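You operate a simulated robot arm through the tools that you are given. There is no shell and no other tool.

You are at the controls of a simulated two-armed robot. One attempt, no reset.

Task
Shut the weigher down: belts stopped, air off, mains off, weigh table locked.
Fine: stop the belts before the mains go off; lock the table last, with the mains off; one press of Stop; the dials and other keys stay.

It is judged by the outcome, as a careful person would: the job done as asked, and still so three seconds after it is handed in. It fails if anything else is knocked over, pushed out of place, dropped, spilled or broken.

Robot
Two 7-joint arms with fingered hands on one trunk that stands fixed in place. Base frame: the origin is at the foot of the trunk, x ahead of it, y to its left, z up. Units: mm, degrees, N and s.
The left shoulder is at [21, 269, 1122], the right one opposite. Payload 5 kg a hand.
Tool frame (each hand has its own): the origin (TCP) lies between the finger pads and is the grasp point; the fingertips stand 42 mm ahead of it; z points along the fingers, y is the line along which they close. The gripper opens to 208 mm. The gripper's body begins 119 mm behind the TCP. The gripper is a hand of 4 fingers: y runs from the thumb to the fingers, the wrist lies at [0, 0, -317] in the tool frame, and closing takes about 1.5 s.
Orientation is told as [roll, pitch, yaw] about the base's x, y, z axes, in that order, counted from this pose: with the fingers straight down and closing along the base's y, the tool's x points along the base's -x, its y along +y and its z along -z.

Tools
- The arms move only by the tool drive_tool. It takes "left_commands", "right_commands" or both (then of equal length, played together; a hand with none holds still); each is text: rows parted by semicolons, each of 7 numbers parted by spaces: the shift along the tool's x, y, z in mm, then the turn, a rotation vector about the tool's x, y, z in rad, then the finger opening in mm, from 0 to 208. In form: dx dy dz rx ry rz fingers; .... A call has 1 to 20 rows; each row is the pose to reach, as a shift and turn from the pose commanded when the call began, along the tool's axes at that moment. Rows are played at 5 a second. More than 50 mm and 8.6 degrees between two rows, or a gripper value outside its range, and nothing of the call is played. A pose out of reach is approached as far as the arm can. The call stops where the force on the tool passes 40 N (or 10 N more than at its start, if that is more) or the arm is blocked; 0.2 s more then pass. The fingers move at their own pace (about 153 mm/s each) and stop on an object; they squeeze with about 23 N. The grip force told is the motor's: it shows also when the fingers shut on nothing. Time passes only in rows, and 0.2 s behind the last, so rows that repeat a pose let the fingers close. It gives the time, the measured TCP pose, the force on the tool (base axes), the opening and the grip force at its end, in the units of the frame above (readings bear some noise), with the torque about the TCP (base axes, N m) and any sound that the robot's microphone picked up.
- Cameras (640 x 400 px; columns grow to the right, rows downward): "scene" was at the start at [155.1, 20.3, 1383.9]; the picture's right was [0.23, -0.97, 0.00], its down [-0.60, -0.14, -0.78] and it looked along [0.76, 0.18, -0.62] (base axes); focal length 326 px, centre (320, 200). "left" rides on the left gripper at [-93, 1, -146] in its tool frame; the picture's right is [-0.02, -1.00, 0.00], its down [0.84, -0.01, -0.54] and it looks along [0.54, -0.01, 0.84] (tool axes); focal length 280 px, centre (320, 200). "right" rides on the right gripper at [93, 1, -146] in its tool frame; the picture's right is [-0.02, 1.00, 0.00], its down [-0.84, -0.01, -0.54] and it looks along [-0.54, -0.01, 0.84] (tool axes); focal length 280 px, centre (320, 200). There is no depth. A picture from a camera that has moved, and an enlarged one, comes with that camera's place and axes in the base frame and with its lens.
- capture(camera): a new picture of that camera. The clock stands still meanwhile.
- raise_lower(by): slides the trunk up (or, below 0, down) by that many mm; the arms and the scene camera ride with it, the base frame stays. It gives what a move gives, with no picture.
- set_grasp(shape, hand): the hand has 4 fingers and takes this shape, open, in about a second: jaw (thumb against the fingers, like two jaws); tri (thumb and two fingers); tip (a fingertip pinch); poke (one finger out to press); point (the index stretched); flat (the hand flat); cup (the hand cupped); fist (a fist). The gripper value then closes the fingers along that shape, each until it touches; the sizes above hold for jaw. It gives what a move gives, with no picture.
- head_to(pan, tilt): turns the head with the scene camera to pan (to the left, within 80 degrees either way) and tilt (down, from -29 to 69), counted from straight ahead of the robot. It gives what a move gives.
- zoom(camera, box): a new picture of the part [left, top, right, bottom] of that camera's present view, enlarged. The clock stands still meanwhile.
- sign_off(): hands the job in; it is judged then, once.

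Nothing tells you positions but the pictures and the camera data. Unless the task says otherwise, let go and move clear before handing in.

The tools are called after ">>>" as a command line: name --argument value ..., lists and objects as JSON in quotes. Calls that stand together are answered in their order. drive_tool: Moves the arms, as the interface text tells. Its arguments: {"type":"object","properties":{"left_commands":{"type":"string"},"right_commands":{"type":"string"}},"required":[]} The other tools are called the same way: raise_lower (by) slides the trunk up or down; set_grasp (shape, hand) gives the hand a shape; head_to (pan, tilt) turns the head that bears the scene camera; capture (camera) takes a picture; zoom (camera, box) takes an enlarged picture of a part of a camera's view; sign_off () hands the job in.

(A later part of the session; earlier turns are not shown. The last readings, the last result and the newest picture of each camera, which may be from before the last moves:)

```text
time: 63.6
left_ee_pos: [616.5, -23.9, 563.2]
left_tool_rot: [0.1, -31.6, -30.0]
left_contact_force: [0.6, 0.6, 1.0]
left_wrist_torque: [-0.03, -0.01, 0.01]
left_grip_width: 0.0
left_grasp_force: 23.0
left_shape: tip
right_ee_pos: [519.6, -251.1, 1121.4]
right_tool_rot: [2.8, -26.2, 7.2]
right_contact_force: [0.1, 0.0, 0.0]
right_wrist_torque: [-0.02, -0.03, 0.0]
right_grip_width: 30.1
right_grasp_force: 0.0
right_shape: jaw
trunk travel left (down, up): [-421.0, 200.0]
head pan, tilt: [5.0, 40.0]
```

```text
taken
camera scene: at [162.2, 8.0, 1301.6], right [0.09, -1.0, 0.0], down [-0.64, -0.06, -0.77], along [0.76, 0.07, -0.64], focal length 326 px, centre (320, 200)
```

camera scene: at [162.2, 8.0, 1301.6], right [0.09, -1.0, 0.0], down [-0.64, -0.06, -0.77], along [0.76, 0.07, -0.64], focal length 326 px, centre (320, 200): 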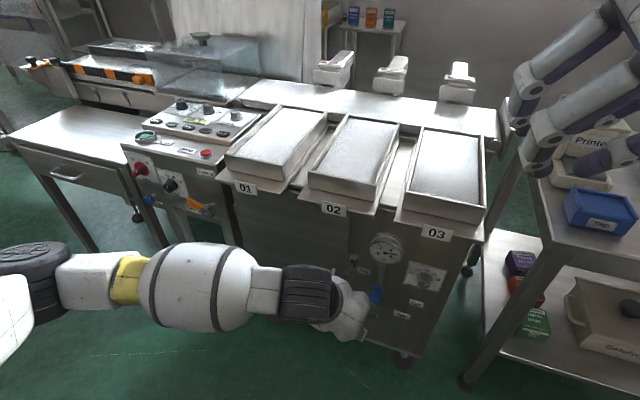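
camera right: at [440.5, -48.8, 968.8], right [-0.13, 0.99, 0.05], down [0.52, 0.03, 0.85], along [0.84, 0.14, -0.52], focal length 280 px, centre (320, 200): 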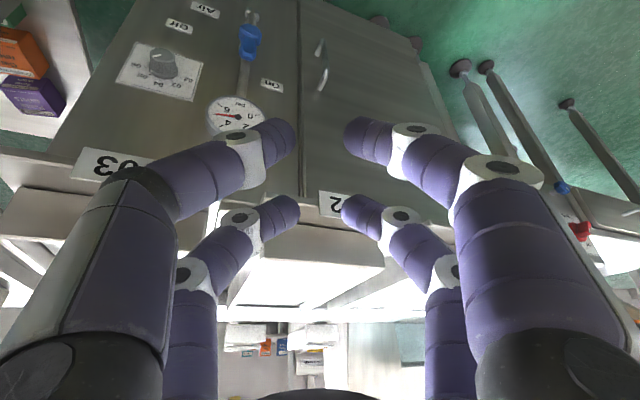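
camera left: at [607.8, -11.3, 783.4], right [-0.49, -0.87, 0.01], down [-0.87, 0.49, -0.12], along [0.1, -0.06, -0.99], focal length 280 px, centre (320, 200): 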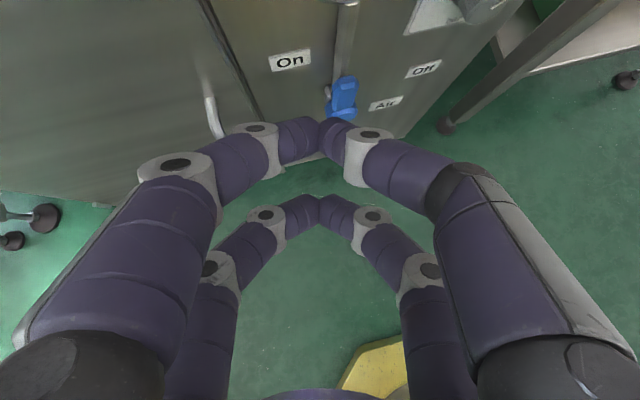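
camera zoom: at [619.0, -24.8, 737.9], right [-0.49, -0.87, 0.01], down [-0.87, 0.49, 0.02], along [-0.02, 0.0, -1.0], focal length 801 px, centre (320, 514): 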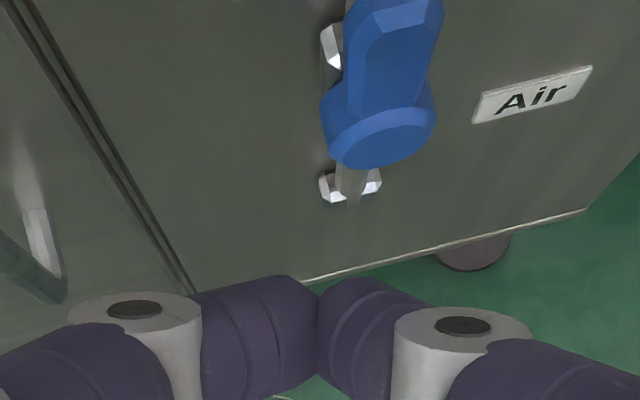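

The valve handle, cap, pipe and clamps are clearly visible from above. I'll move to the pre-insert point beside the handle.

>>> drive_tool --left_commands "-4.6 5.7 14.8 0 -0.0372 0 0; -9.3 11.4 29.7 0 -0.0745 0 0; -13.9 17.1 44.5 0 -0.1117 0 0; -13.9 17.1 44.5 0 -0.1117 0 0"

>>> capture --camera "left"

>>> zoom --camera "scene" --box '[310, 220, 430, 340]'

```text
time: 64.6
left_ee_pos: [655.0, -24.9, 532.2]
left_tool_rot: [0.1, -37.9, -30.0]
left_contact_force: [0.4, 0.0, 0.6]
left_wrist_torque: [-0.02, 0.02, 0.0]
left_grip_width: 0.0
left_grasp_force: 23.3
left_shape: tip
right_ee_pos: [520.3, -250.7, 1121.6]
right_tool_rot: [2.8, -26.1, 7.2]
right_contact_force: [0.1, -0.9, -0.7]
right_wrist_torque: [-0.05, 0.01, -0.04]
right_grip_width: 29.9
right_grasp_force: 0.1
right_shape: jaw
trunk travel left (down, up): [-421.0, 200.0]
head pan, tilt: [5.0, 40.0]
```

```text
taken
camera left: at [640.1, -16.7, 705.8], right [-0.49, -0.87, 0.01], down [-0.87, 0.49, -0.09], along [0.08, -0.05, -1.0], focal length 280 px, centre (320, 200)
```

left: 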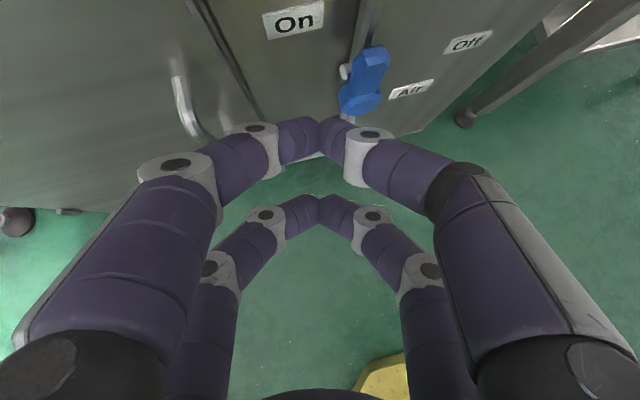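

```text
3.33 times, centred on (370, 280) of scene
camera zoom: at [162.6, 8.0, 1301.4], right [0.09, -1.0, 0.0], down [-0.64, -0.06, -0.77], along [0.76, 0.07, -0.64], focal length 1086 px, centre (153, -67)
```

zoom: 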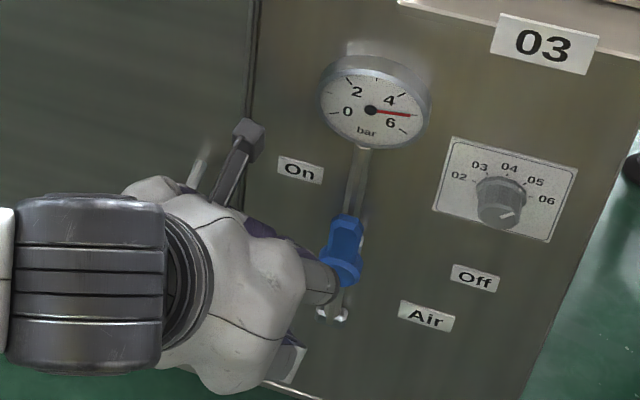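

I'm in position, with the tip pair 35 mm left of the handle edge. I'll insert 43 mm toward the face beside the handle and check.

>>> drive_tool --left_commands "-11.1 3.0 8.6 0 0 0 0; -22.1 5.9 17.2 0 0 0 0; -33.2 8.9 25.8 0 0 0 0; -33.2 8.9 25.8 0 0 0 0"

>>> zoom --camera "left" --box '[220, 20, 440, 170]'

>>> zoom --camera "scene" --box '[330, 230, 410, 320]'

```text
time: 65.6
left_ee_pos: [696.7, -40.0, 532.6]
left_tool_rot: [0.1, -37.9, -30.0]
left_contact_force: [-0.4, 0.2, 0.1]
left_wrist_torque: [0.01, 0.0, -0.01]
left_grip_width: 0.2
left_grasp_force: 23.1
left_shape: tip
right_ee_pos: [520.8, -250.5, 1121.4]
right_tool_rot: [2.9, -26.0, 7.2]
right_contact_force: [0.1, 1.0, 0.8]
right_wrist_torque: [0.0, 0.03, 0.01]
right_grip_width: 30.3
right_grasp_force: 0.0
right_shape: jaw
trunk travel left (down, up): [-421.0, 200.0]
head pan, tilt: [5.0, 40.0]
```

```text
2.67 times, centred on (330, 95) of left
camera zoom: at [682.2, -31.0, 706.1], right [-0.49, -0.87, 0.01], down [-0.87, 0.49, -0.09], along [0.08, -0.05, -1.0], focal length 748 px, centre (293, 480)
```

zoom: 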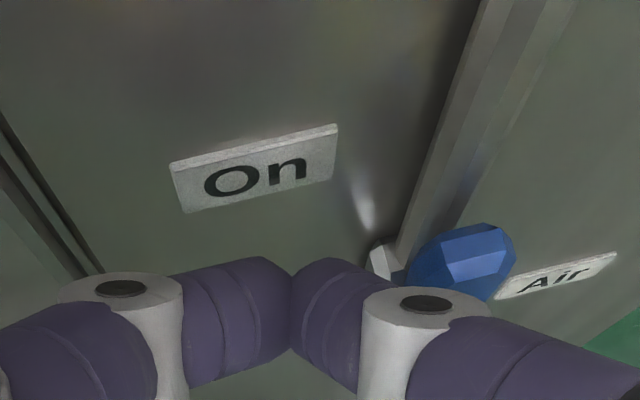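

```text
4.44 times, centred on (370, 275) of scene
camera zoom: at [162.7, 7.8, 1301.3], right [0.09, -1.0, 0.0], down [-0.64, -0.06, -0.77], along [0.76, 0.07, -0.64], focal length 1448 px, centre (98, -133)
```

zoom: 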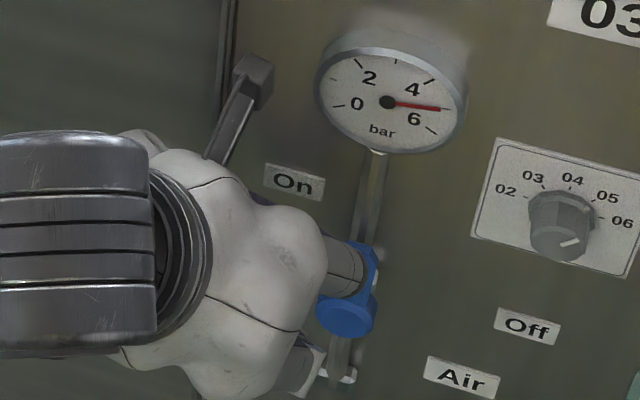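

The tip sits beside the handle with clearance and no contact force, and the apex is ahead of the pipe. Now I'll sweep along the arc to the right, first about half the turn.

>>> drive_tool --left_commands "-3.3 -16.5 1.4 0 0 0 0; -6.5 -24.5 0.1 0 0 0 0; -9.7 -32.5 -1.3 0 0 0 0; -11.8 -41 -0.9 0 0 0 0; -13.5 -49.3 -0.3 0 0 0 0; -14.1 -57.5 1.9 0 0 0 0; -14.3 -65.8 4.4 0 0 0 0"

>>> zoom --camera "left" --box '[220, 20, 440, 170]'

>>> zoom --camera "scene" --box '[330, 230, 430, 330]'

```text
time: 67.2
left_ee_pos: [676.5, -104.6, 537.9]
left_tool_rot: [0.0, -37.9, -30.0]
left_contact_force: [-0.8, 0.1, 0.2]
left_wrist_torque: [0.02, 0.0, 0.0]
left_grip_width: 0.1
left_grasp_force: 23.0
left_shape: tip
right_ee_pos: [519.7, -250.7, 1121.1]
right_tool_rot: [2.8, -26.1, 7.2]
right_contact_force: [0.2, 0.6, 1.2]
right_wrist_torque: [-0.03, 0.03, 0.07]
right_grip_width: 29.9
right_grasp_force: 0.1
right_shape: jaw
trunk travel left (down, up): [-421.0, 200.0]
head pan, tilt: [5.0, 40.0]
```

```text
2.67 times, centred on (330, 95) of left
camera zoom: at [661.6, -95.3, 711.4], right [-0.49, -0.87, 0.01], down [-0.87, 0.49, -0.09], along [0.08, -0.05, -1.0], focal length 748 px, centre (293, 480)
```

zoom: 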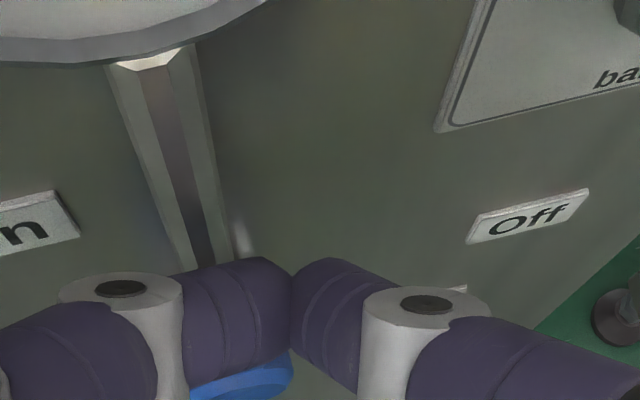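

```text
4.00 times, centred on (380, 280) of scene
camera zoom: at [162.6, 7.8, 1301.3], right [0.09, -1.0, 0.0], down [-0.64, -0.06, -0.77], along [0.76, 0.07, -0.64], focal length 1303 px, centre (80, -120)
```

zoom: 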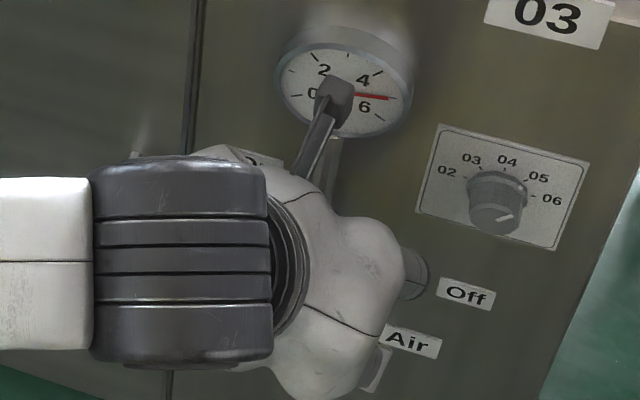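

There was no notable force, so the lever is either turning freely or hidden under the fingers. I'll finish the arc to level and then look.

>>> drive_tool --left_commands "1.1 -7.7 4.1 0 0 0 0; 2.6 -15.4 8.7 0 0 0 0; 5.0 -21.4 13.9 0 0 0 0; 7.8 -27.4 19.4 0 0 0 0; 11.4 -31.6 25.5 0 0 0 0; 15.1 -35.8 31.8 0 0 0 0; 15.1 -35.8 31.8 0 0 0 0"

>>> capture --camera "left"

>>> zoom --camera "scene" --box '[330, 230, 430, 330]'

```text
time: 68.8
left_ee_pos: [664.7, -137.5, 504.8]
left_tool_rot: [0.1, -37.9, -30.0]
left_contact_force: [0.2, 0.1, -0.4]
left_wrist_torque: [0.0, 0.0, 0.01]
left_grip_width: 0.2
left_grasp_force: 23.7
left_shape: tip
right_ee_pos: [520.8, -250.1, 1120.0]
right_tool_rot: [2.8, -26.1, 7.2]
right_contact_force: [-0.3, -0.1, 0.5]
right_wrist_torque: [0.02, 0.0, 0.01]
right_grip_width: 30.1
right_grasp_force: 0.0
right_shape: jaw
trunk travel left (down, up): [-421.0, 200.0]
head pan, tilt: [5.0, 40.0]
```

```text
taken
camera left: at [650.5, -129.0, 677.2], right [-0.49, -0.87, 0.01], down [-0.87, 0.49, -0.09], along [0.08, -0.05, -1.0], focal length 280 px, centre (320, 200)
```

left: 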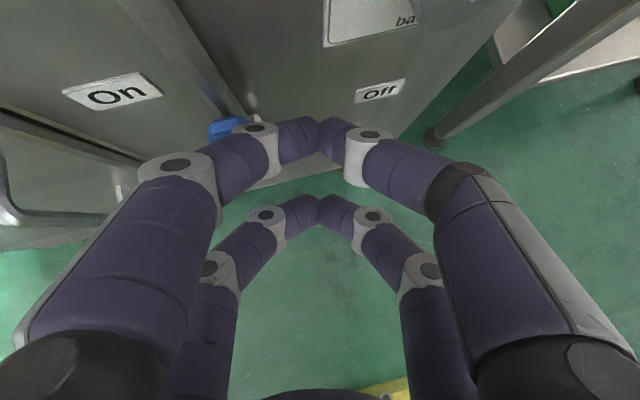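

```text
4.00 times, centred on (380, 280) of scene
camera zoom: at [162.5, 7.8, 1301.4], right [0.09, -1.0, 0.0], down [-0.64, -0.06, -0.77], along [0.76, 0.07, -0.64], focal length 1303 px, centre (80, -120)
```

zoom: 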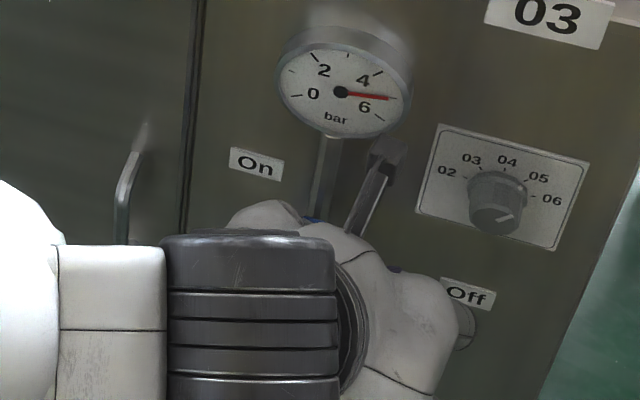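

The gauge is unchanged and the lever is still up. The closed fingertips form a flat bar that passed just over the handle's end. I'll back straight out and re-measure before trying a straddling push.

>>> drive_tool --left_commands "15.4 -4.2 -12 0 0 0 0; 30.9 -8.3 -24 0 0 0 0; 46.3 -12.5 -36 0 0 0 0; 61.8 -16.6 -48 0 0 0 0; 61.8 -16.6 -48 0 0 0 0"

>>> capture --camera "left"

>>> zoom --camera "left" --box '[140, 20, 340, 160]'

>>> zoom --camera "scene" --box '[330, 230, 430, 330]'

```text
time: 70.0
left_ee_pos: [587.4, -113.3, 504.5]
left_tool_rot: [0.1, -37.9, -30.0]
left_contact_force: [0.7, 1.1, -0.2]
left_wrist_torque: [0.0, 0.0, 0.01]
left_grip_width: 0.3
left_grasp_force: 22.7
left_shape: tip
right_ee_pos: [519.6, -249.6, 1120.8]
right_tool_rot: [2.8, -26.0, 7.2]
right_contact_force: [0.3, -0.3, 0.0]
right_wrist_torque: [-0.03, -0.02, 0.0]
right_grip_width: 30.0
right_grasp_force: 0.1
right_shape: jaw
trunk travel left (down, up): [-421.0, 200.0]
head pan, tilt: [5.0, 40.0]
```

```text
taken
camera left: at [572.6, -104.6, 677.1], right [-0.49, -0.87, 0.01], down [-0.87, 0.49, -0.09], along [0.08, -0.05, -1.0], focal length 280 px, centre (320, 200)
```

left: 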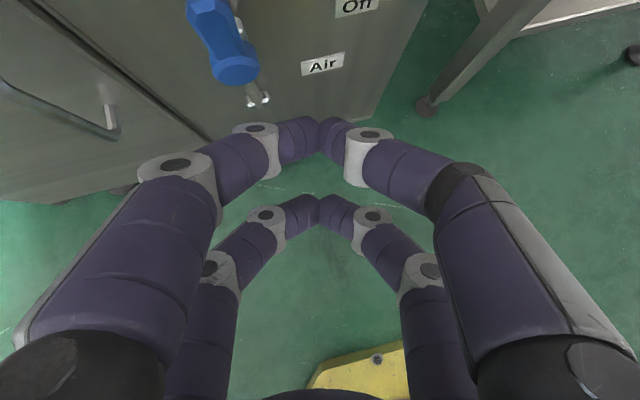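

```text
2.86 times, centred on (240, 90) of left
camera zoom: at [572.6, -104.6, 677.1], right [-0.49, -0.87, 0.01], down [-0.87, 0.49, -0.09], along [0.08, -0.05, -1.0], focal length 801 px, centre (549, 514)
```

zoom: 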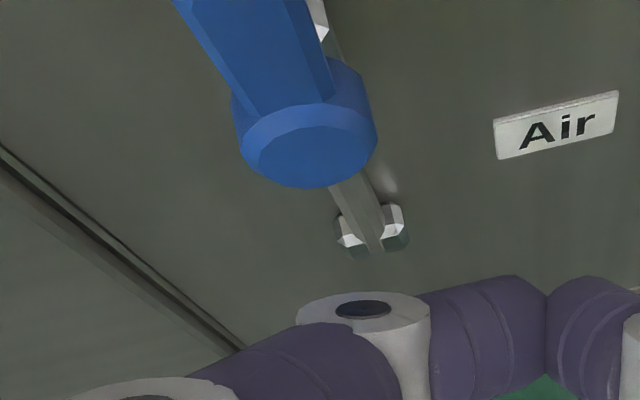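

```text
4.00 times, centred on (380, 280) of scene
camera zoom: at [162.3, 8.1, 1301.4], right [0.09, -1.0, 0.0], down [-0.64, -0.06, -0.77], along [0.76, 0.07, -0.64], focal length 1303 px, centre (80, -120)
```

zoom: 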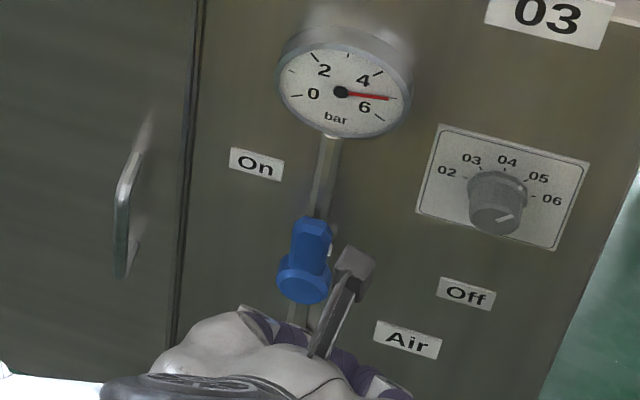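

From two wrist views the handle top is lower than I first estimated, at z ≈ 515, so the previous sweep passed over it. I'll open the fingers to about 90 mm to straddle the handle and look at the fingertip geometry.

>>> drive_tool --left_commands "0 0 0 0 0 0 90; 0 0 0 0 0 0 90; 0 0 0 0 0 0 90; 0 0 0 0 0 0 90; 0 0 0 0 0 0 90"

>>> capture --camera "left"

```text
time: 71.2
left_ee_pos: [586.7, -114.2, 503.9]
left_tool_rot: [0.0, -37.8, -30.0]
left_contact_force: [0.8, -0.1, -0.1]
left_wrist_torque: [-0.01, -0.02, -0.03]
left_grip_width: 89.9
left_grasp_force: 0.1
left_shape: tip
right_ee_pos: [519.7, -250.1, 1122.4]
right_tool_rot: [2.9, -26.2, 7.2]
right_contact_force: [0.9, -0.7, 0.3]
right_wrist_torque: [-0.02, -0.04, -0.02]
right_grip_width: 30.1
right_grasp_force: 0.1
right_shape: jaw
trunk travel left (down, up): [-421.0, 200.0]
head pan, tilt: [5.0, 40.0]
```

```text
taken
camera left: at [572.9, -104.7, 676.8], right [-0.49, -0.87, 0.01], down [-0.87, 0.49, -0.09], along [0.08, -0.05, -1.0], focal length 280 px, centre (320, 200)
```

left: 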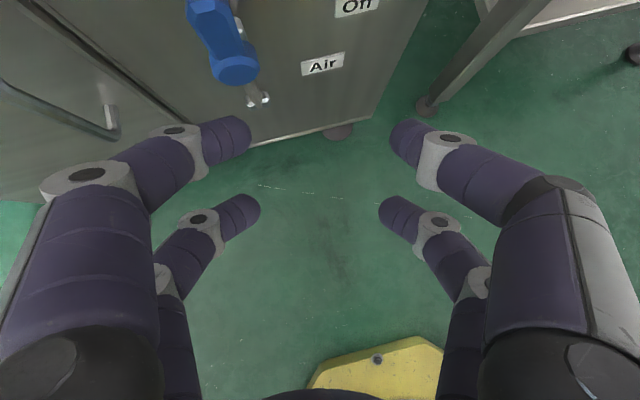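

At 90 mm opening the fingertips point forward with a clean gap. I'll move so the handle lies centred between them and advance most of the way.

>>> drive_tool --left_commands "-0.3 28 -1.7 0 0 0 90; -0.6 55.5 -3.4 0 0 0 90; -14.6 59.3 7.5 0 0 0 90; -28.7 63 18.4 0 0 0 90; -28.7 63 18.4 0 0 0 90"

>>> capture --camera "left"

>>> zoom --camera "left" --box '[200, 40, 440, 200]'

>>> zoom --camera "scene" --box '[330, 230, 430, 330]'

```text
time: 72.4
left_ee_pos: [648.6, -76.9, 505.0]
left_tool_rot: [0.2, -37.8, -30.0]
left_contact_force: [0.5, 0.4, -0.7]
left_wrist_torque: [-0.01, 0.01, 0.0]
left_grip_width: 90.2
left_grasp_force: 0.1
left_shape: tip
right_ee_pos: [519.7, -250.8, 1121.4]
right_tool_rot: [2.8, -26.0, 7.2]
right_contact_force: [0.4, -0.3, 0.7]
right_wrist_torque: [0.0, -0.03, 0.02]
right_grip_width: 30.0
right_grasp_force: 0.0
right_shape: jaw
trunk travel left (down, up): [-421.0, 200.0]
head pan, tilt: [5.0, 40.0]
```

```text
taken
camera left: at [634.8, -67.6, 678.7], right [-0.49, -0.87, 0.01], down [-0.87, 0.49, -0.09], along [0.08, -0.05, -1.0], focal length 280 px, centre (320, 200)
```

left: 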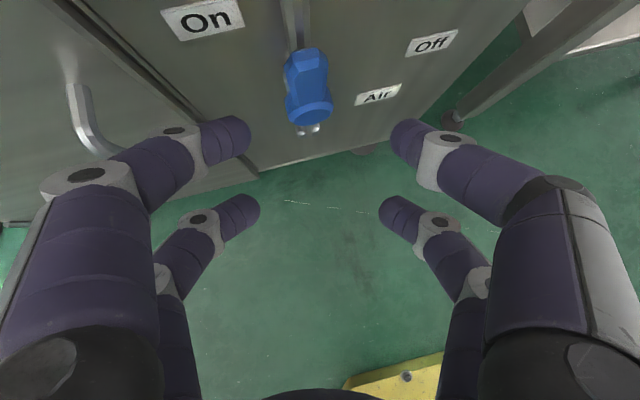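

```text
2.50 times, centred on (320, 120) of left
camera zoom: at [634.8, -67.6, 678.7], right [-0.49, -0.87, 0.01], down [-0.87, 0.49, -0.09], along [0.08, -0.05, -1.0], focal length 701 px, centre (320, 400)
```

zoom: 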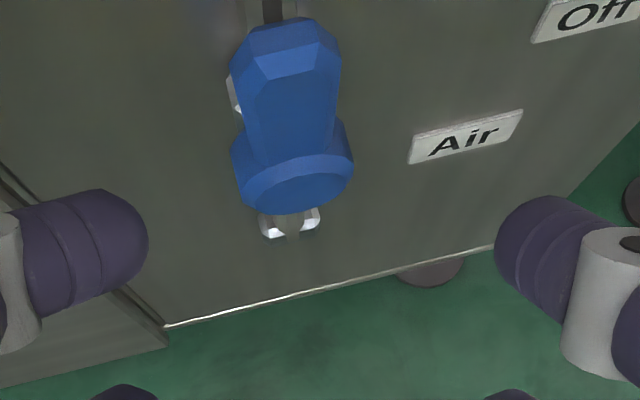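

```text
4.00 times, centred on (380, 280) of scene
camera zoom: at [162.7, 8.0, 1301.3], right [0.09, -1.0, 0.0], down [-0.64, -0.06, -0.77], along [0.76, 0.07, -0.64], focal length 1303 px, centre (80, -120)
```

zoom: 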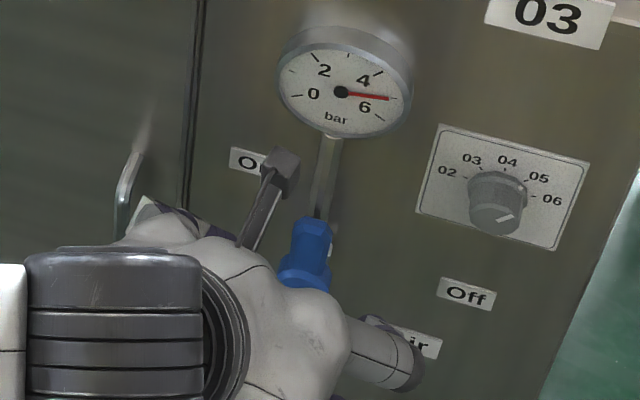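

The handle is centred between the fingertips, its top at z ≈ 514 and about 717–733 along the normal. I'll advance 21 mm so the left fingertip sits beside it.

>>> drive_tool --left_commands "-8 2.1 6.2 0 0 0 90; -16 4.3 12.4 0 0 0 90; -16 4.3 12.4 0 0 0 90"

>>> drive_tool --left_commands "-2.4 -14.2 1.8 0 0 0 90; -4.8 -28.5 3.7 0 0 0 90; -7.3 -33.5 2.2 0 0 0 90; -9.8 -38.4 0.8 0 0 0 90; -9.8 -38.4 0.8 0 0 0 90"

>>> zoom --camera "left" --box '[200, 40, 440, 200]'

>>> zoom --camera "scene" --box '[330, 230, 430, 330]'

```text
time: 73.2
left_ee_pos: [668.2, -83.2, 506.5]
left_tool_rot: [0.2, -38.0, -30.0]
left_contact_force: [-0.7, 0.6, 0.6]
left_wrist_torque: [0.01, 0.05, 0.01]
left_grip_width: 89.9
left_grasp_force: 0.0
left_shape: tip
right_ee_pos: [520.3, -249.9, 1120.9]
right_tool_rot: [2.8, -26.0, 7.2]
right_contact_force: [-0.7, 0.8, -0.3]
right_wrist_torque: [0.01, 0.02, 0.0]
right_grip_width: 30.2
right_grasp_force: 0.0
right_shape: jaw
trunk travel left (down, up): [-421.0, 200.0]
head pan, tilt: [5.0, 40.0]
```

```text
time: 74.4
left_ee_pos: [657.3, -120.7, 511.1]
left_tool_rot: [0.1, -37.8, -30.0]
left_contact_force: [-2.4, 2.3, -1.3]
left_wrist_torque: [0.01, 0.16, 0.18]
left_grip_width: 90.9
left_grasp_force: 0.0
left_shape: tip
right_ee_pos: [520.7, -249.6, 1120.9]
right_tool_rot: [2.8, -26.1, 7.1]
right_contact_force: [0.0, 0.5, 0.1]
right_wrist_torque: [0.0, 0.01, 0.01]
right_grip_width: 30.1
right_grasp_force: 0.0
right_shape: jaw
trunk travel left (down, up): [-421.0, 200.0]
head pan, tilt: [5.0, 40.0]
```

```text
2.50 times, centred on (320, 120) of left
camera zoom: at [643.1, -111.0, 684.8], right [-0.49, -0.87, 0.01], down [-0.87, 0.49, -0.09], along [0.08, -0.05, -1.0], focal length 701 px, centre (320, 400)
```

zoom: 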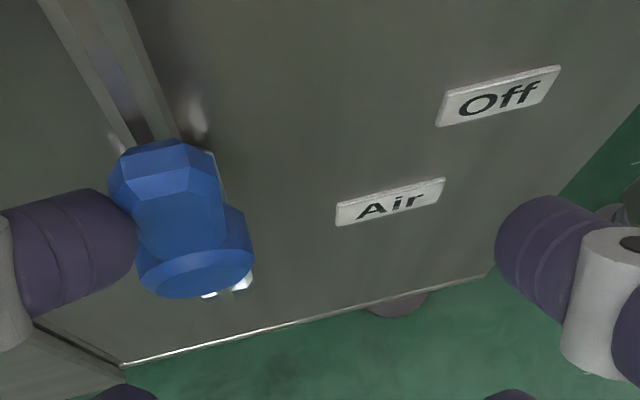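

```text
4.00 times, centred on (380, 280) of scene
camera zoom: at [162.6, 7.8, 1301.3], right [0.09, -1.0, 0.0], down [-0.64, -0.06, -0.77], along [0.76, 0.07, -0.64], focal length 1303 px, centre (80, -120)
```

zoom: 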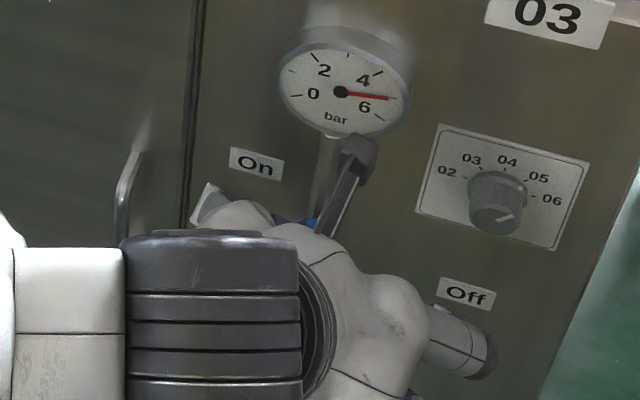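

The left fingertip now touches the handle with a small force. I'll continue along the arc to about 45° and check that it turns.

>>> drive_tool --left_commands "-1.7 -5.5 -0.4 0 0 0 90; -3.4 -11 -0.7 0 0 0 90; -4.2 -16.6 0.2 0 0 0 90; -5 -22.3 1.2 0 0 0 90; -5 -22.3 1.2 0 0 0 90"

>>> zoom --camera "left" --box '[160, 40, 400, 200]'

```text
time: 75.6
left_ee_pos: [649.9, -141.5, 514.5]
left_tool_rot: [0.1, -37.9, -30.0]
left_contact_force: [0.1, 0.9, -0.6]
left_wrist_torque: [0.03, 0.01, 0.09]
left_grip_width: 90.8
left_grasp_force: 0.1
left_shape: tip
right_ee_pos: [520.5, -249.3, 1120.4]
right_tool_rot: [2.9, -26.2, 7.2]
right_contact_force: [0.1, -0.5, -0.2]
right_wrist_torque: [0.01, -0.01, 0.02]
right_grip_width: 29.9
right_grasp_force: 0.0
right_shape: jaw
trunk travel left (down, up): [-421.0, 200.0]
head pan, tilt: [5.0, 40.0]
```

```text
2.50 times, centred on (280, 120) of left
camera zoom: at [635.8, -132.8, 687.9], right [-0.49, -0.87, 0.01], down [-0.87, 0.49, -0.09], along [0.08, -0.05, -1.0], focal length 701 px, centre (420, 400)
```

zoom: 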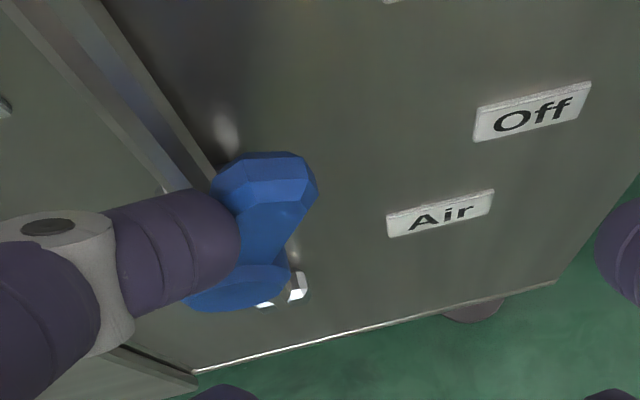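

The handle is turning, leaning right toward Off. I'll continue to level.

>>> drive_tool --left_commands "0.1 -5.4 2 0 0 0 90; 0.3 -10.7 4.1 0 0 0 90; 1.4 -15.5 7.1 0 0 0 90; 2.5 -20.3 10.2 0 0 0 90; 4.4 -24.1 14 0 0 0 90; 6.4 -27.9 17.8 0 0 0 90; 6.4 -27.9 17.8 0 0 0 90"

>>> zoom --camera "left" --box '[120, 40, 360, 200]'

>>> zoom --camera "scene" --box '[330, 230, 430, 330]'

```text
time: 77.2
left_ee_pos: [640.8, -168.5, 495.0]
left_tool_rot: [0.1, -37.9, -30.1]
left_contact_force: [0.0, 1.1, 0.5]
left_wrist_torque: [0.05, 0.0, 0.06]
left_grip_width: 90.3
left_grasp_force: 0.1
left_shape: tip
right_ee_pos: [519.5, -250.0, 1122.1]
right_tool_rot: [2.8, -26.2, 7.1]
right_contact_force: [-0.3, -0.2, -0.4]
right_wrist_torque: [0.03, 0.0, 0.04]
right_grip_width: 29.9
right_grasp_force: 0.0
right_shape: jaw
trunk travel left (down, up): [-421.0, 200.0]
head pan, tilt: [5.0, 40.0]
```

```text
2.50 times, centred on (240, 120) of left
camera zoom: at [626.9, -159.9, 668.7], right [-0.49, -0.87, 0.01], down [-0.87, 0.49, -0.09], along [0.08, -0.05, -1.0], focal length 701 px, centre (520, 400)
```

zoom: 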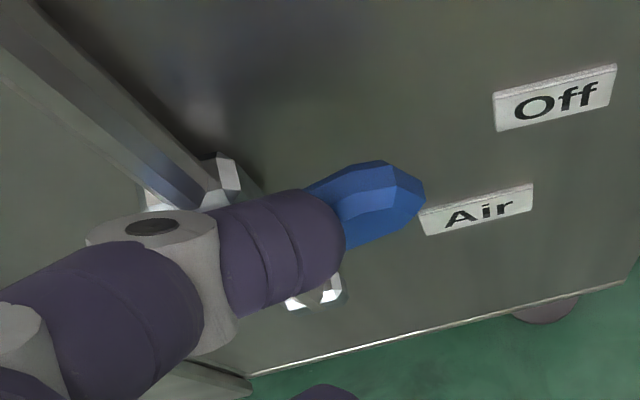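

```text
4.00 times, centred on (380, 280) of scene
camera zoom: at [162.5, 7.8, 1301.3], right [0.09, -1.0, 0.0], down [-0.64, -0.06, -0.77], along [0.76, 0.07, -0.64], focal length 1303 px, centre (80, -120)
```

zoom: 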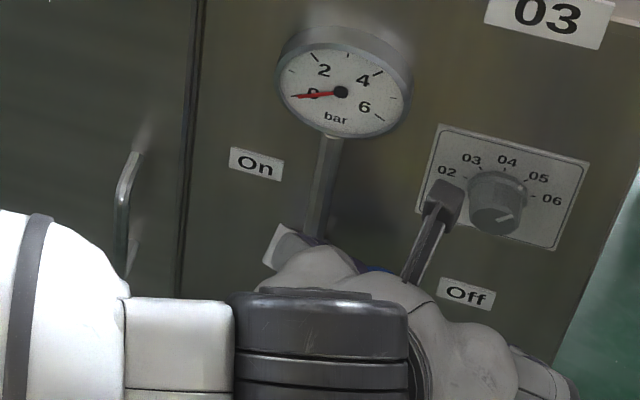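

The gauge has fallen to 0 bar and the handle points right. I'll nudge a few more degrees to the end of travel while watching force.

>>> drive_tool --left_commands "0.8 -1.1 1.5 0 0 0 90; 1.6 -2.1 2.9 0 0 0 90; 1.6 -2.1 2.9 0 0 0 90"

>>> zoom --camera "left" --box '[120, 40, 360, 200]'

```text
time: 78.0
left_ee_pos: [639.0, -171.5, 492.3]
left_tool_rot: [0.1, -37.9, -30.0]
left_contact_force: [0.8, 1.0, 0.1]
left_wrist_torque: [0.01, -0.02, -0.01]
left_grip_width: 90.4
left_grasp_force: 0.0
left_shape: tip
right_ee_pos: [519.2, -249.5, 1121.4]
right_tool_rot: [2.9, -26.2, 7.2]
right_contact_force: [-0.6, 0.4, 0.8]
right_wrist_torque: [0.0, 0.01, 0.02]
right_grip_width: 30.0
right_grasp_force: 0.1
right_shape: jaw
trunk travel left (down, up): [-421.0, 200.0]
head pan, tilt: [5.0, 40.0]
```

```text
2.50 times, centred on (240, 120) of left
camera zoom: at [626.5, -162.2, 665.7], right [-0.49, -0.87, 0.01], down [-0.87, 0.49, -0.09], along [0.08, -0.05, -1.0], focal length 701 px, centre (520, 400)
```

zoom: 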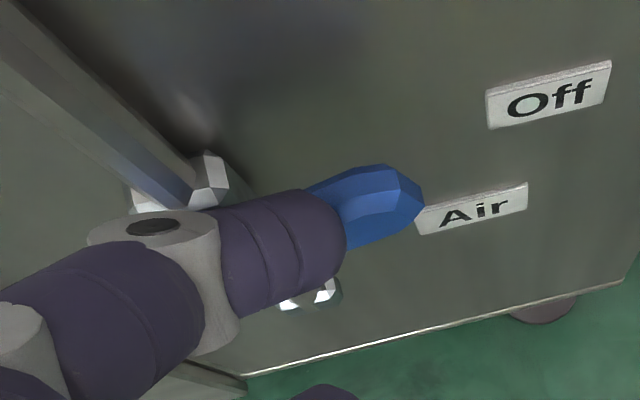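

No stop force yet; the handle follows freely. I'll back straight out along the face normal and check its angle.

>>> drive_tool --left_commands "15.4 -4.2 -12 0 0 0 90; 30.9 -8.3 -24 0 0 0 90; 46.3 -12.5 -36 0 0 0 90; 61.7 -16.6 -48 0 0 0 90; 61.7 -16.6 -48 0 0 0 90"

>>> capture --camera "left"

>>> zoom --camera "scene" --box '[330, 230, 430, 330]'

>>> zoom --camera "left" --box '[140, 0, 360, 140]'

```text
time: 79.2
left_ee_pos: [562.6, -147.1, 493.2]
left_tool_rot: [0.0, -38.0, -30.0]
left_contact_force: [-0.4, 0.2, 1.0]
left_wrist_torque: [-0.01, -0.04, 0.0]
left_grip_width: 90.0
left_grasp_force: 0.1
left_shape: tip
right_ee_pos: [520.7, -250.4, 1120.8]
right_tool_rot: [2.7, -26.1, 7.1]
right_contact_force: [0.8, 0.1, -0.1]
right_wrist_torque: [-0.04, -0.04, -0.02]
right_grip_width: 30.0
right_grasp_force: 0.1
right_shape: jaw
trunk travel left (down, up): [-421.0, 200.0]
head pan, tilt: [5.0, 40.0]
```

```text
taken
camera left: at [549.5, -138.3, 667.0], right [-0.49, -0.87, 0.01], down [-0.87, 0.49, -0.09], along [0.08, -0.05, -1.0], focal length 280 px, centre (320, 200)
```

left: 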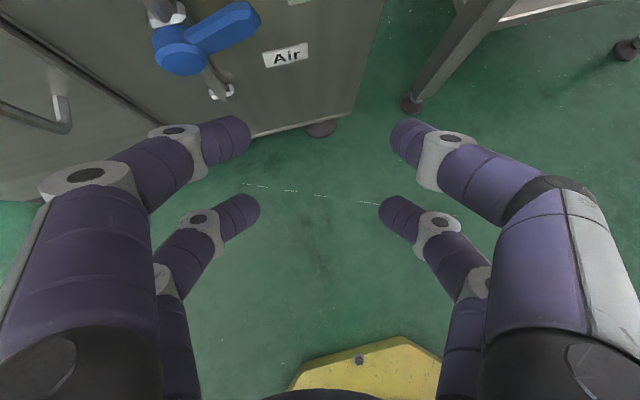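

```text
4.00 times, centred on (380, 280) of scene
camera zoom: at [162.3, 8.0, 1301.4], right [0.09, -1.0, 0.0], down [-0.64, -0.06, -0.77], along [0.76, 0.07, -0.64], focal length 1303 px, centre (80, -120)
```

zoom: 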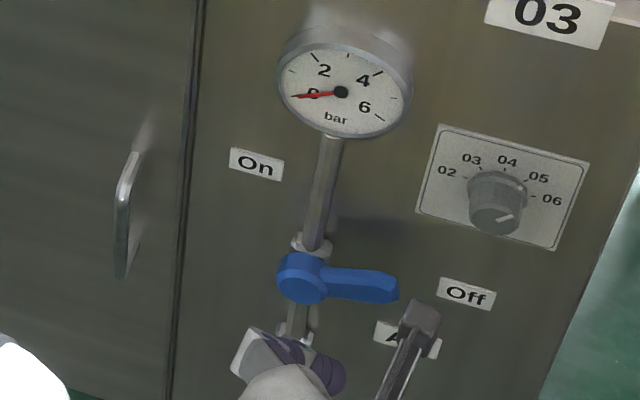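

```text
2.86 times, centred on (250, 70) of left
camera zoom: at [549.5, -138.3, 667.0], right [-0.49, -0.87, 0.01], down [-0.87, 0.49, -0.09], along [0.08, -0.05, -1.0], focal length 801 px, centre (520, 571)
```

zoom: 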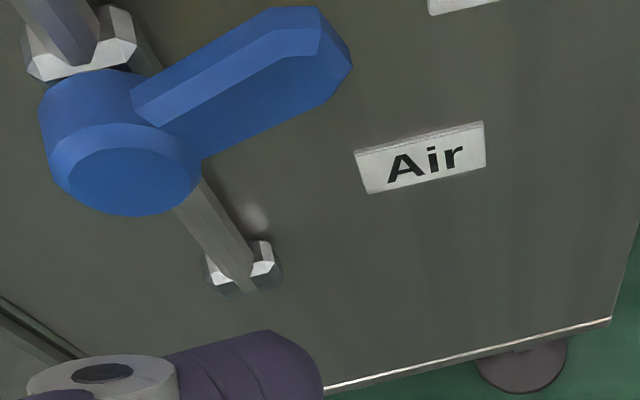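

The gauge reads 0 and the handle points right, but it still looks about 15–20° above level. I'll go back in at the same spot, slightly higher, and press down further until it reaches its stop.

>>> drive_tool --left_commands "-16.7 4.4 12.1 0 0 0 90; -33.3 8.7 24.1 0 0 0 90; -50 13 36.2 0 0 0 90; -66.7 17.4 48.1 0 0 0 90; -66.7 17.4 48.1 0 0 0 90"

>>> drive_tool --left_commands "1.8 0 2.4 0 0 0 90; 3.7 0 4.7 0 0 0 90; 5.5 0 7.1 0 0 0 90; 7.4 0 9.5 0 0 0 90; 7.4 0 9.5 0 0 0 90"

>>> zoom --camera "left" --box '[120, 40, 360, 200]'

```text
time: 80.4
left_ee_pos: [643.4, -174.3, 496.2]
left_tool_rot: [0.1, -38.0, -30.0]
left_contact_force: [-1.3, 1.4, 0.8]
left_wrist_torque: [0.03, -0.04, 0.05]
left_grip_width: 90.2
left_grasp_force: 0.0
left_shape: tip
right_ee_pos: [520.4, -250.3, 1121.5]
right_tool_rot: [2.9, -26.2, 7.2]
right_contact_force: [0.1, 1.0, -0.9]
right_wrist_torque: [0.05, -0.01, 0.04]
right_grip_width: 30.1
right_grasp_force: 0.0
right_shape: jaw
trunk travel left (down, up): [-421.0, 200.0]
head pan, tilt: [5.0, 40.0]
```

```text
time: 81.6
left_ee_pos: [644.2, -172.2, 482.9]
left_tool_rot: [0.0, -37.9, -30.1]
left_contact_force: [-0.1, 0.4, 0.1]
left_wrist_torque: [0.02, -0.01, -0.01]
left_grip_width: 89.9
left_grasp_force: 0.1
left_shape: tip
right_ee_pos: [519.9, -248.1, 1120.4]
right_tool_rot: [2.8, -26.1, 7.1]
right_contact_force: [-0.4, 0.0, -0.1]
right_wrist_torque: [0.02, 0.03, 0.01]
right_grip_width: 29.8
right_grasp_force: 0.1
right_shape: jaw
trunk travel left (down, up): [-421.0, 200.0]
head pan, tilt: [5.0, 40.0]
```

```text
2.50 times, centred on (240, 120) of left
camera zoom: at [629.8, -163.7, 656.6], right [-0.49, -0.87, 0.01], down [-0.87, 0.49, -0.09], along [0.08, -0.05, -1.0], focal length 701 px, centre (520, 400)
```

zoom: 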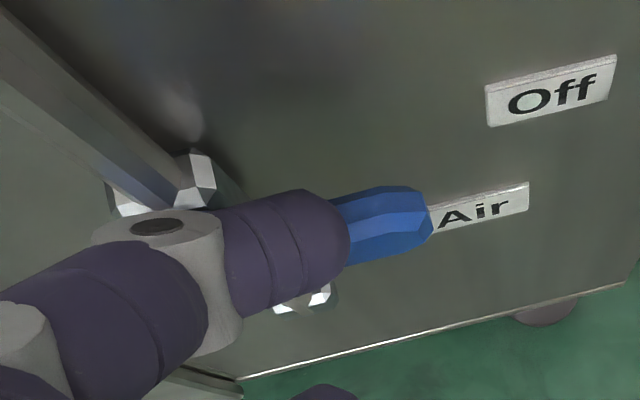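

The handle has moved further and now looks about level. I'll back out and measure its angle.

>>> drive_tool --left_commands "15.4 -4.2 -12 0 0 0 90; 30.9 -8.3 -24 0 0 0 90; 46.3 -12.5 -36 0 0 0 90; 61.7 -16.6 -48 0 0 0 90; 77.1 -20.8 -60 0 0 0 90; 77.1 -20.8 -60 0 0 0 90"

>>> zoom --camera "left" --box '[140, 0, 360, 140]'

>>> zoom --camera "scene" --box '[330, 230, 430, 330]'

```text
time: 83.0
left_ee_pos: [549.5, -143.1, 484.6]
left_tool_rot: [0.1, -37.8, -29.9]
left_contact_force: [0.1, 0.6, -0.5]
left_wrist_torque: [-0.01, -0.04, 0.0]
left_grip_width: 90.1
left_grasp_force: 0.0
left_shape: tip
right_ee_pos: [519.7, -249.6, 1120.2]
right_tool_rot: [2.7, -26.1, 7.2]
right_contact_force: [-0.2, 0.5, -0.4]
right_wrist_torque: [-0.01, -0.01, 0.0]
right_grip_width: 29.4
right_grasp_force: 0.0
right_shape: jaw
trunk travel left (down, up): [-421.0, 200.0]
head pan, tilt: [5.0, 40.0]
```

```text
2.86 times, centred on (250, 70) of left
camera zoom: at [534.8, -133.9, 656.9], right [-0.49, -0.87, 0.01], down [-0.87, 0.49, -0.09], along [0.08, -0.05, -1.0], focal length 801 px, centre (520, 571)
```

zoom: 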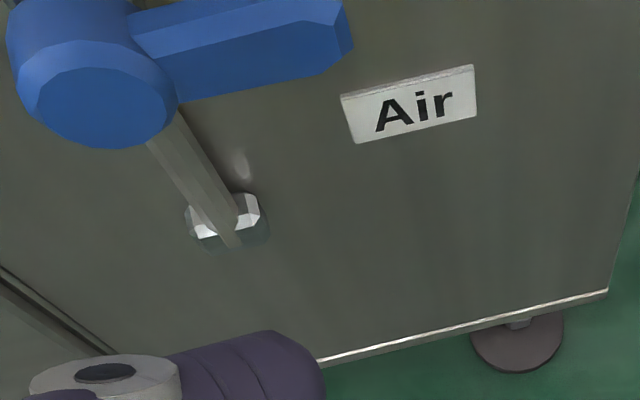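

```text
4.00 times, centred on (380, 280) of scene
camera zoom: at [162.3, 8.0, 1301.4], right [0.09, -1.0, 0.0], down [-0.64, -0.06, -0.77], along [0.76, 0.07, -0.64], focal length 1303 px, centre (80, -120)
```

zoom: 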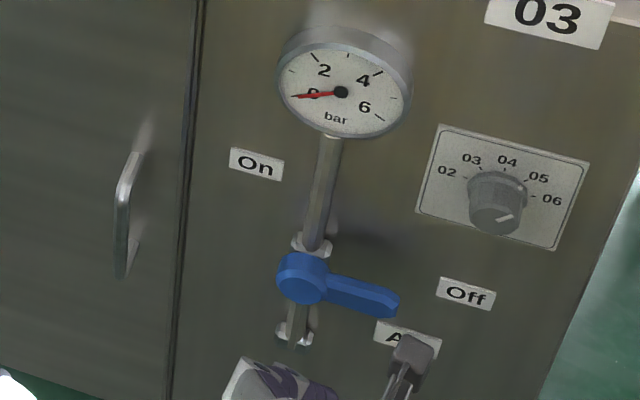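

The handle is now level at Off and the gauge reads 0, so the air is off. Next is the mains switch: I'll raise the trunk and bring the left hand up and away in front of the trays.

>>> raise_lower --by 200

>>> drive_tool --left_commands "-12 24 -25.5 0 0.0523 0 90; -24 47.9 -51 0 0.1047 0 90; -36 71.9 -76.5 0 0.157 0 90; -48 95.9 -102 0 0.2093 0 90; -60 119.8 -127.5 0 0.2617 0 90; -72 143.8 -153 0 0.314 0 90; -72 143.8 -153 0 0.314 0 90"

>>> capture --camera "scene"

```text
time: 85.2
left_ee_pos: [548.5, -141.7, 681.9]
left_tool_rot: [0.1, -37.8, -30.1]
left_contact_force: [-0.6, 0.5, 0.9]
left_wrist_torque: [-0.01, -0.04, 0.0]
left_grip_width: 89.6
left_grasp_force: 0.0
left_shape: tip
right_ee_pos: [520.2, -249.7, 1320.7]
right_tool_rot: [2.9, -26.1, 7.2]
right_contact_force: [-0.4, -0.2, -0.3]
right_wrist_torque: [0.03, 0.0, 0.02]
right_grip_width: 29.9
right_grasp_force: 0.0
right_shape: jaw
trunk travel left (down, up): [-621.0, 0.0]
head pan, tilt: [5.0, 40.0]
```

```text
time: 86.8
left_ee_pos: [588.0, 0.8, 849.1]
left_tool_rot: [0.1, -19.8, -30.0]
left_contact_force: [0.1, -0.3, -1.2]
left_wrist_torque: [0.03, 0.02, 0.01]
left_grip_width: 89.9
left_grasp_force: 0.0
left_shape: tip
right_ee_pos: [519.6, -250.0, 1322.7]
right_tool_rot: [2.7, -26.1, 7.2]
right_contact_force: [0.2, -0.9, 0.1]
right_wrist_torque: [0.02, 0.02, 0.01]
right_grip_width: 30.2
right_grasp_force: 0.1
right_shape: jaw
trunk travel left (down, up): [-621.0, 0.0]
head pan, tilt: [5.0, 40.0]
```

```text
taken
camera scene: at [153.6, 7.8, 1502.7], right [0.09, -1.0, 0.0], down [-0.64, -0.06, -0.77], along [0.76, 0.07, -0.64], focal length 326 px, centre (320, 200)
```

scene: 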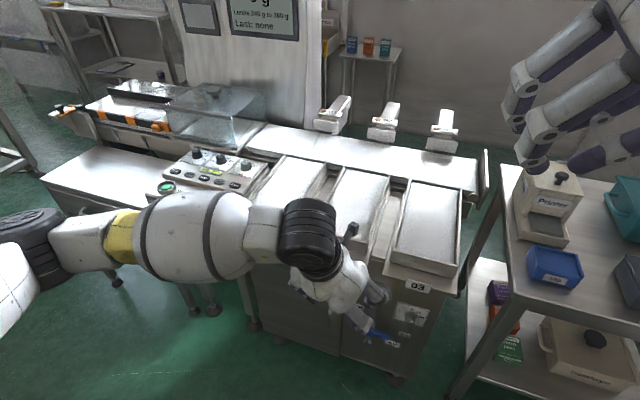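

That went as planned. I'll continue up above tray height.

>>> drive_tool --left_commands "-8.3 14.9 -34.4 0 0 0 90; -16.6 29.8 -68.7 0 0 0 90; -24.8 44.6 -103.1 0 0 0 90; -33.1 59.5 -137.5 0 0 0 90; -41.4 74.4 -171.8 0 0 0 90; -49.7 89.3 -206.2 0 0 0 90; -57.9 104.1 -240.5 0 0 0 90; -66.2 119 -274.9 0 0 0 90; -66.2 119 -274.9 0 0 0 90"

```text
time: 88.8
left_ee_pos: [620.0, 119.0, 1129.5]
left_tool_rot: [0.0, -19.8, -30.0]
left_contact_force: [0.2, 0.2, -0.8]
left_wrist_torque: [-0.01, 0.03, -0.02]
left_grip_width: 90.1
left_grasp_force: 0.1
left_shape: tip
right_ee_pos: [519.6, -251.0, 1321.8]
right_tool_rot: [2.7, -26.1, 7.3]
right_contact_force: [0.1, -0.8, -0.2]
right_wrist_torque: [-0.01, 0.04, 0.02]
right_grip_width: 30.1
right_grasp_force: 0.1
right_shape: jaw
trunk travel left (down, up): [-621.0, 0.0]
head pan, tilt: [5.0, 40.0]
```

Now I'll swing left to stand in front of and above the control panel, straightening the hand's yaw.

>>> drive_tool --left_commands "13.4 37.4 -1.0 -0.0276 -0.0218 -0.0594 90; 26.9 74.8 -1.9 -0.0552 -0.0435 -0.1189 90; 40.3 112.2 -2.9 -0.0828 -0.0653 -0.1783 90; 53.8 149.7 -3.9 -0.1104 -0.087 -0.2378 90; 67.2 187.1 -4.8 -0.138 -0.1088 -0.2972 90; 80.6 224.5 -5.8 -0.1656 -0.1305 -0.3566 90; 94.1 261.9 -6.7 -0.1932 -0.1523 -0.4161 90; 107.5 299.3 -7.7 -0.2208 -0.174 -0.4755 90; 107.5 299.3 -7.7 -0.2208 -0.174 -0.4755 90"

>>> head_to --pan 28 --tilt 42

>>> capture --camera "scene"

>>> capture --camera "left"

```text
time: 90.8
left_ee_pos: [679.4, 430.9, 1100.8]
left_tool_rot: [0.1, -30.2, 0.0]
left_contact_force: [0.4, 0.1, -0.3]
left_wrist_torque: [0.07, 0.0, 0.02]
left_grip_width: 89.9
left_grasp_force: 0.1
left_shape: tip
right_ee_pos: [520.0, -250.4, 1321.4]
right_tool_rot: [2.9, -26.0, 7.1]
right_contact_force: [0.5, -0.6, -0.3]
right_wrist_torque: [0.07, 0.02, 0.05]
right_grip_width: 30.0
right_grasp_force: 0.2
right_shape: jaw
trunk travel left (down, up): [-621.0, 0.0]
head pan, tilt: [5.0, 40.0]
```

```text
time: 91.6
left_ee_pos: [679.7, 431.9, 1100.9]
left_tool_rot: [0.1, -30.2, -0.1]
left_contact_force: [0.4, -0.2, -0.1]
left_wrist_torque: [0.01, 0.0, 0.01]
left_grip_width: 89.9
left_grasp_force: 0.1
left_shape: tip
right_ee_pos: [520.0, -249.1, 1321.9]
right_tool_rot: [2.7, -26.1, 7.2]
right_contact_force: [0.2, 1.1, -0.1]
right_wrist_torque: [-0.01, 0.0, -0.01]
right_grip_width: 29.9
right_grasp_force: 0.1
right_shape: jaw
trunk travel left (down, up): [-621.0, 0.0]
head pan, tilt: [28.0, 42.0]
```

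```text
taken
camera scene: at [142.5, 39.7, 1499.9], right [0.47, -0.88, 0.0], down [-0.59, -0.31, -0.74], along [0.66, 0.35, -0.67], focal length 326 px, centre (320, 200)
```

scene: 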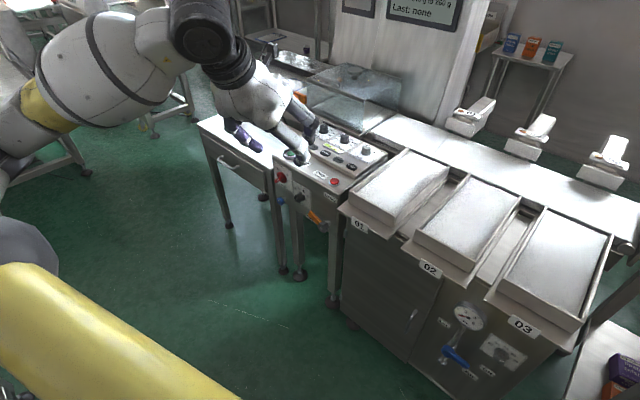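

```text
taken
camera left: at [686.5, 432.4, 1275.2], right [0.01, -1.0, 0.01], down [-1.0, -0.01, 0.04], along [-0.04, -0.01, -1.0], focal length 280 px, centre (320, 200)
```

left: 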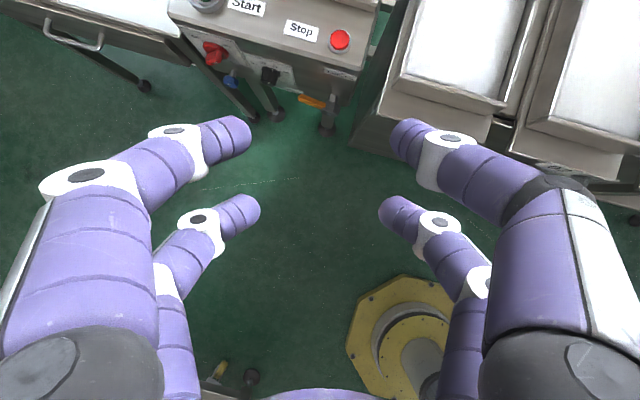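

The natural pose works well here, and I can see the mains knob, dial, plunger and lever from above. I'll zoom in to refine the mains switch geometry.

>>> zoom --camera "left" --box '[150, 0, 390, 140]'

>>> zoom --camera "scene" --box '[250, 140, 360, 240]'

```text
2.67 times, centred on (270, 70) of left
camera zoom: at [686.5, 432.4, 1275.2], right [0.01, -1.0, 0.01], down [-1.0, -0.01, 0.04], along [-0.04, -0.01, -1.0], focal length 748 px, centre (453, 547)
```

zoom: 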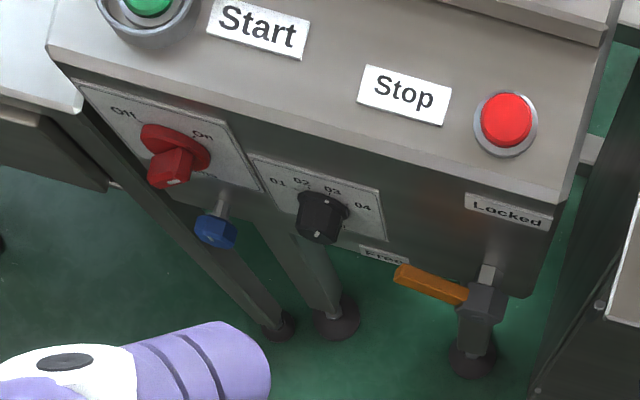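

```text
4.00 times, centred on (305, 190) of scene
camera zoom: at [142.5, 39.7, 1499.9], right [0.47, -0.88, 0.0], down [-0.59, -0.31, -0.74], along [0.66, 0.35, -0.67], focal length 1303 px, centre (380, 240)
```

zoom: 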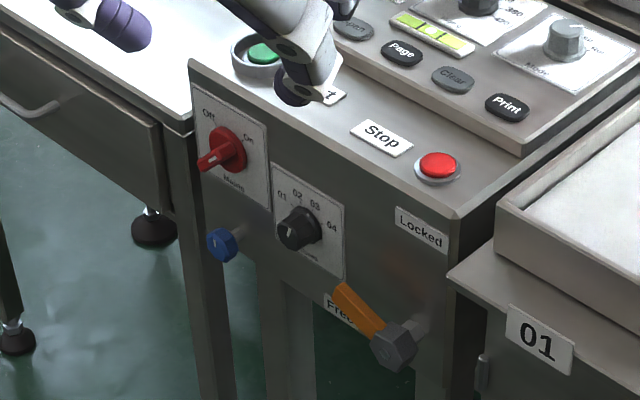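

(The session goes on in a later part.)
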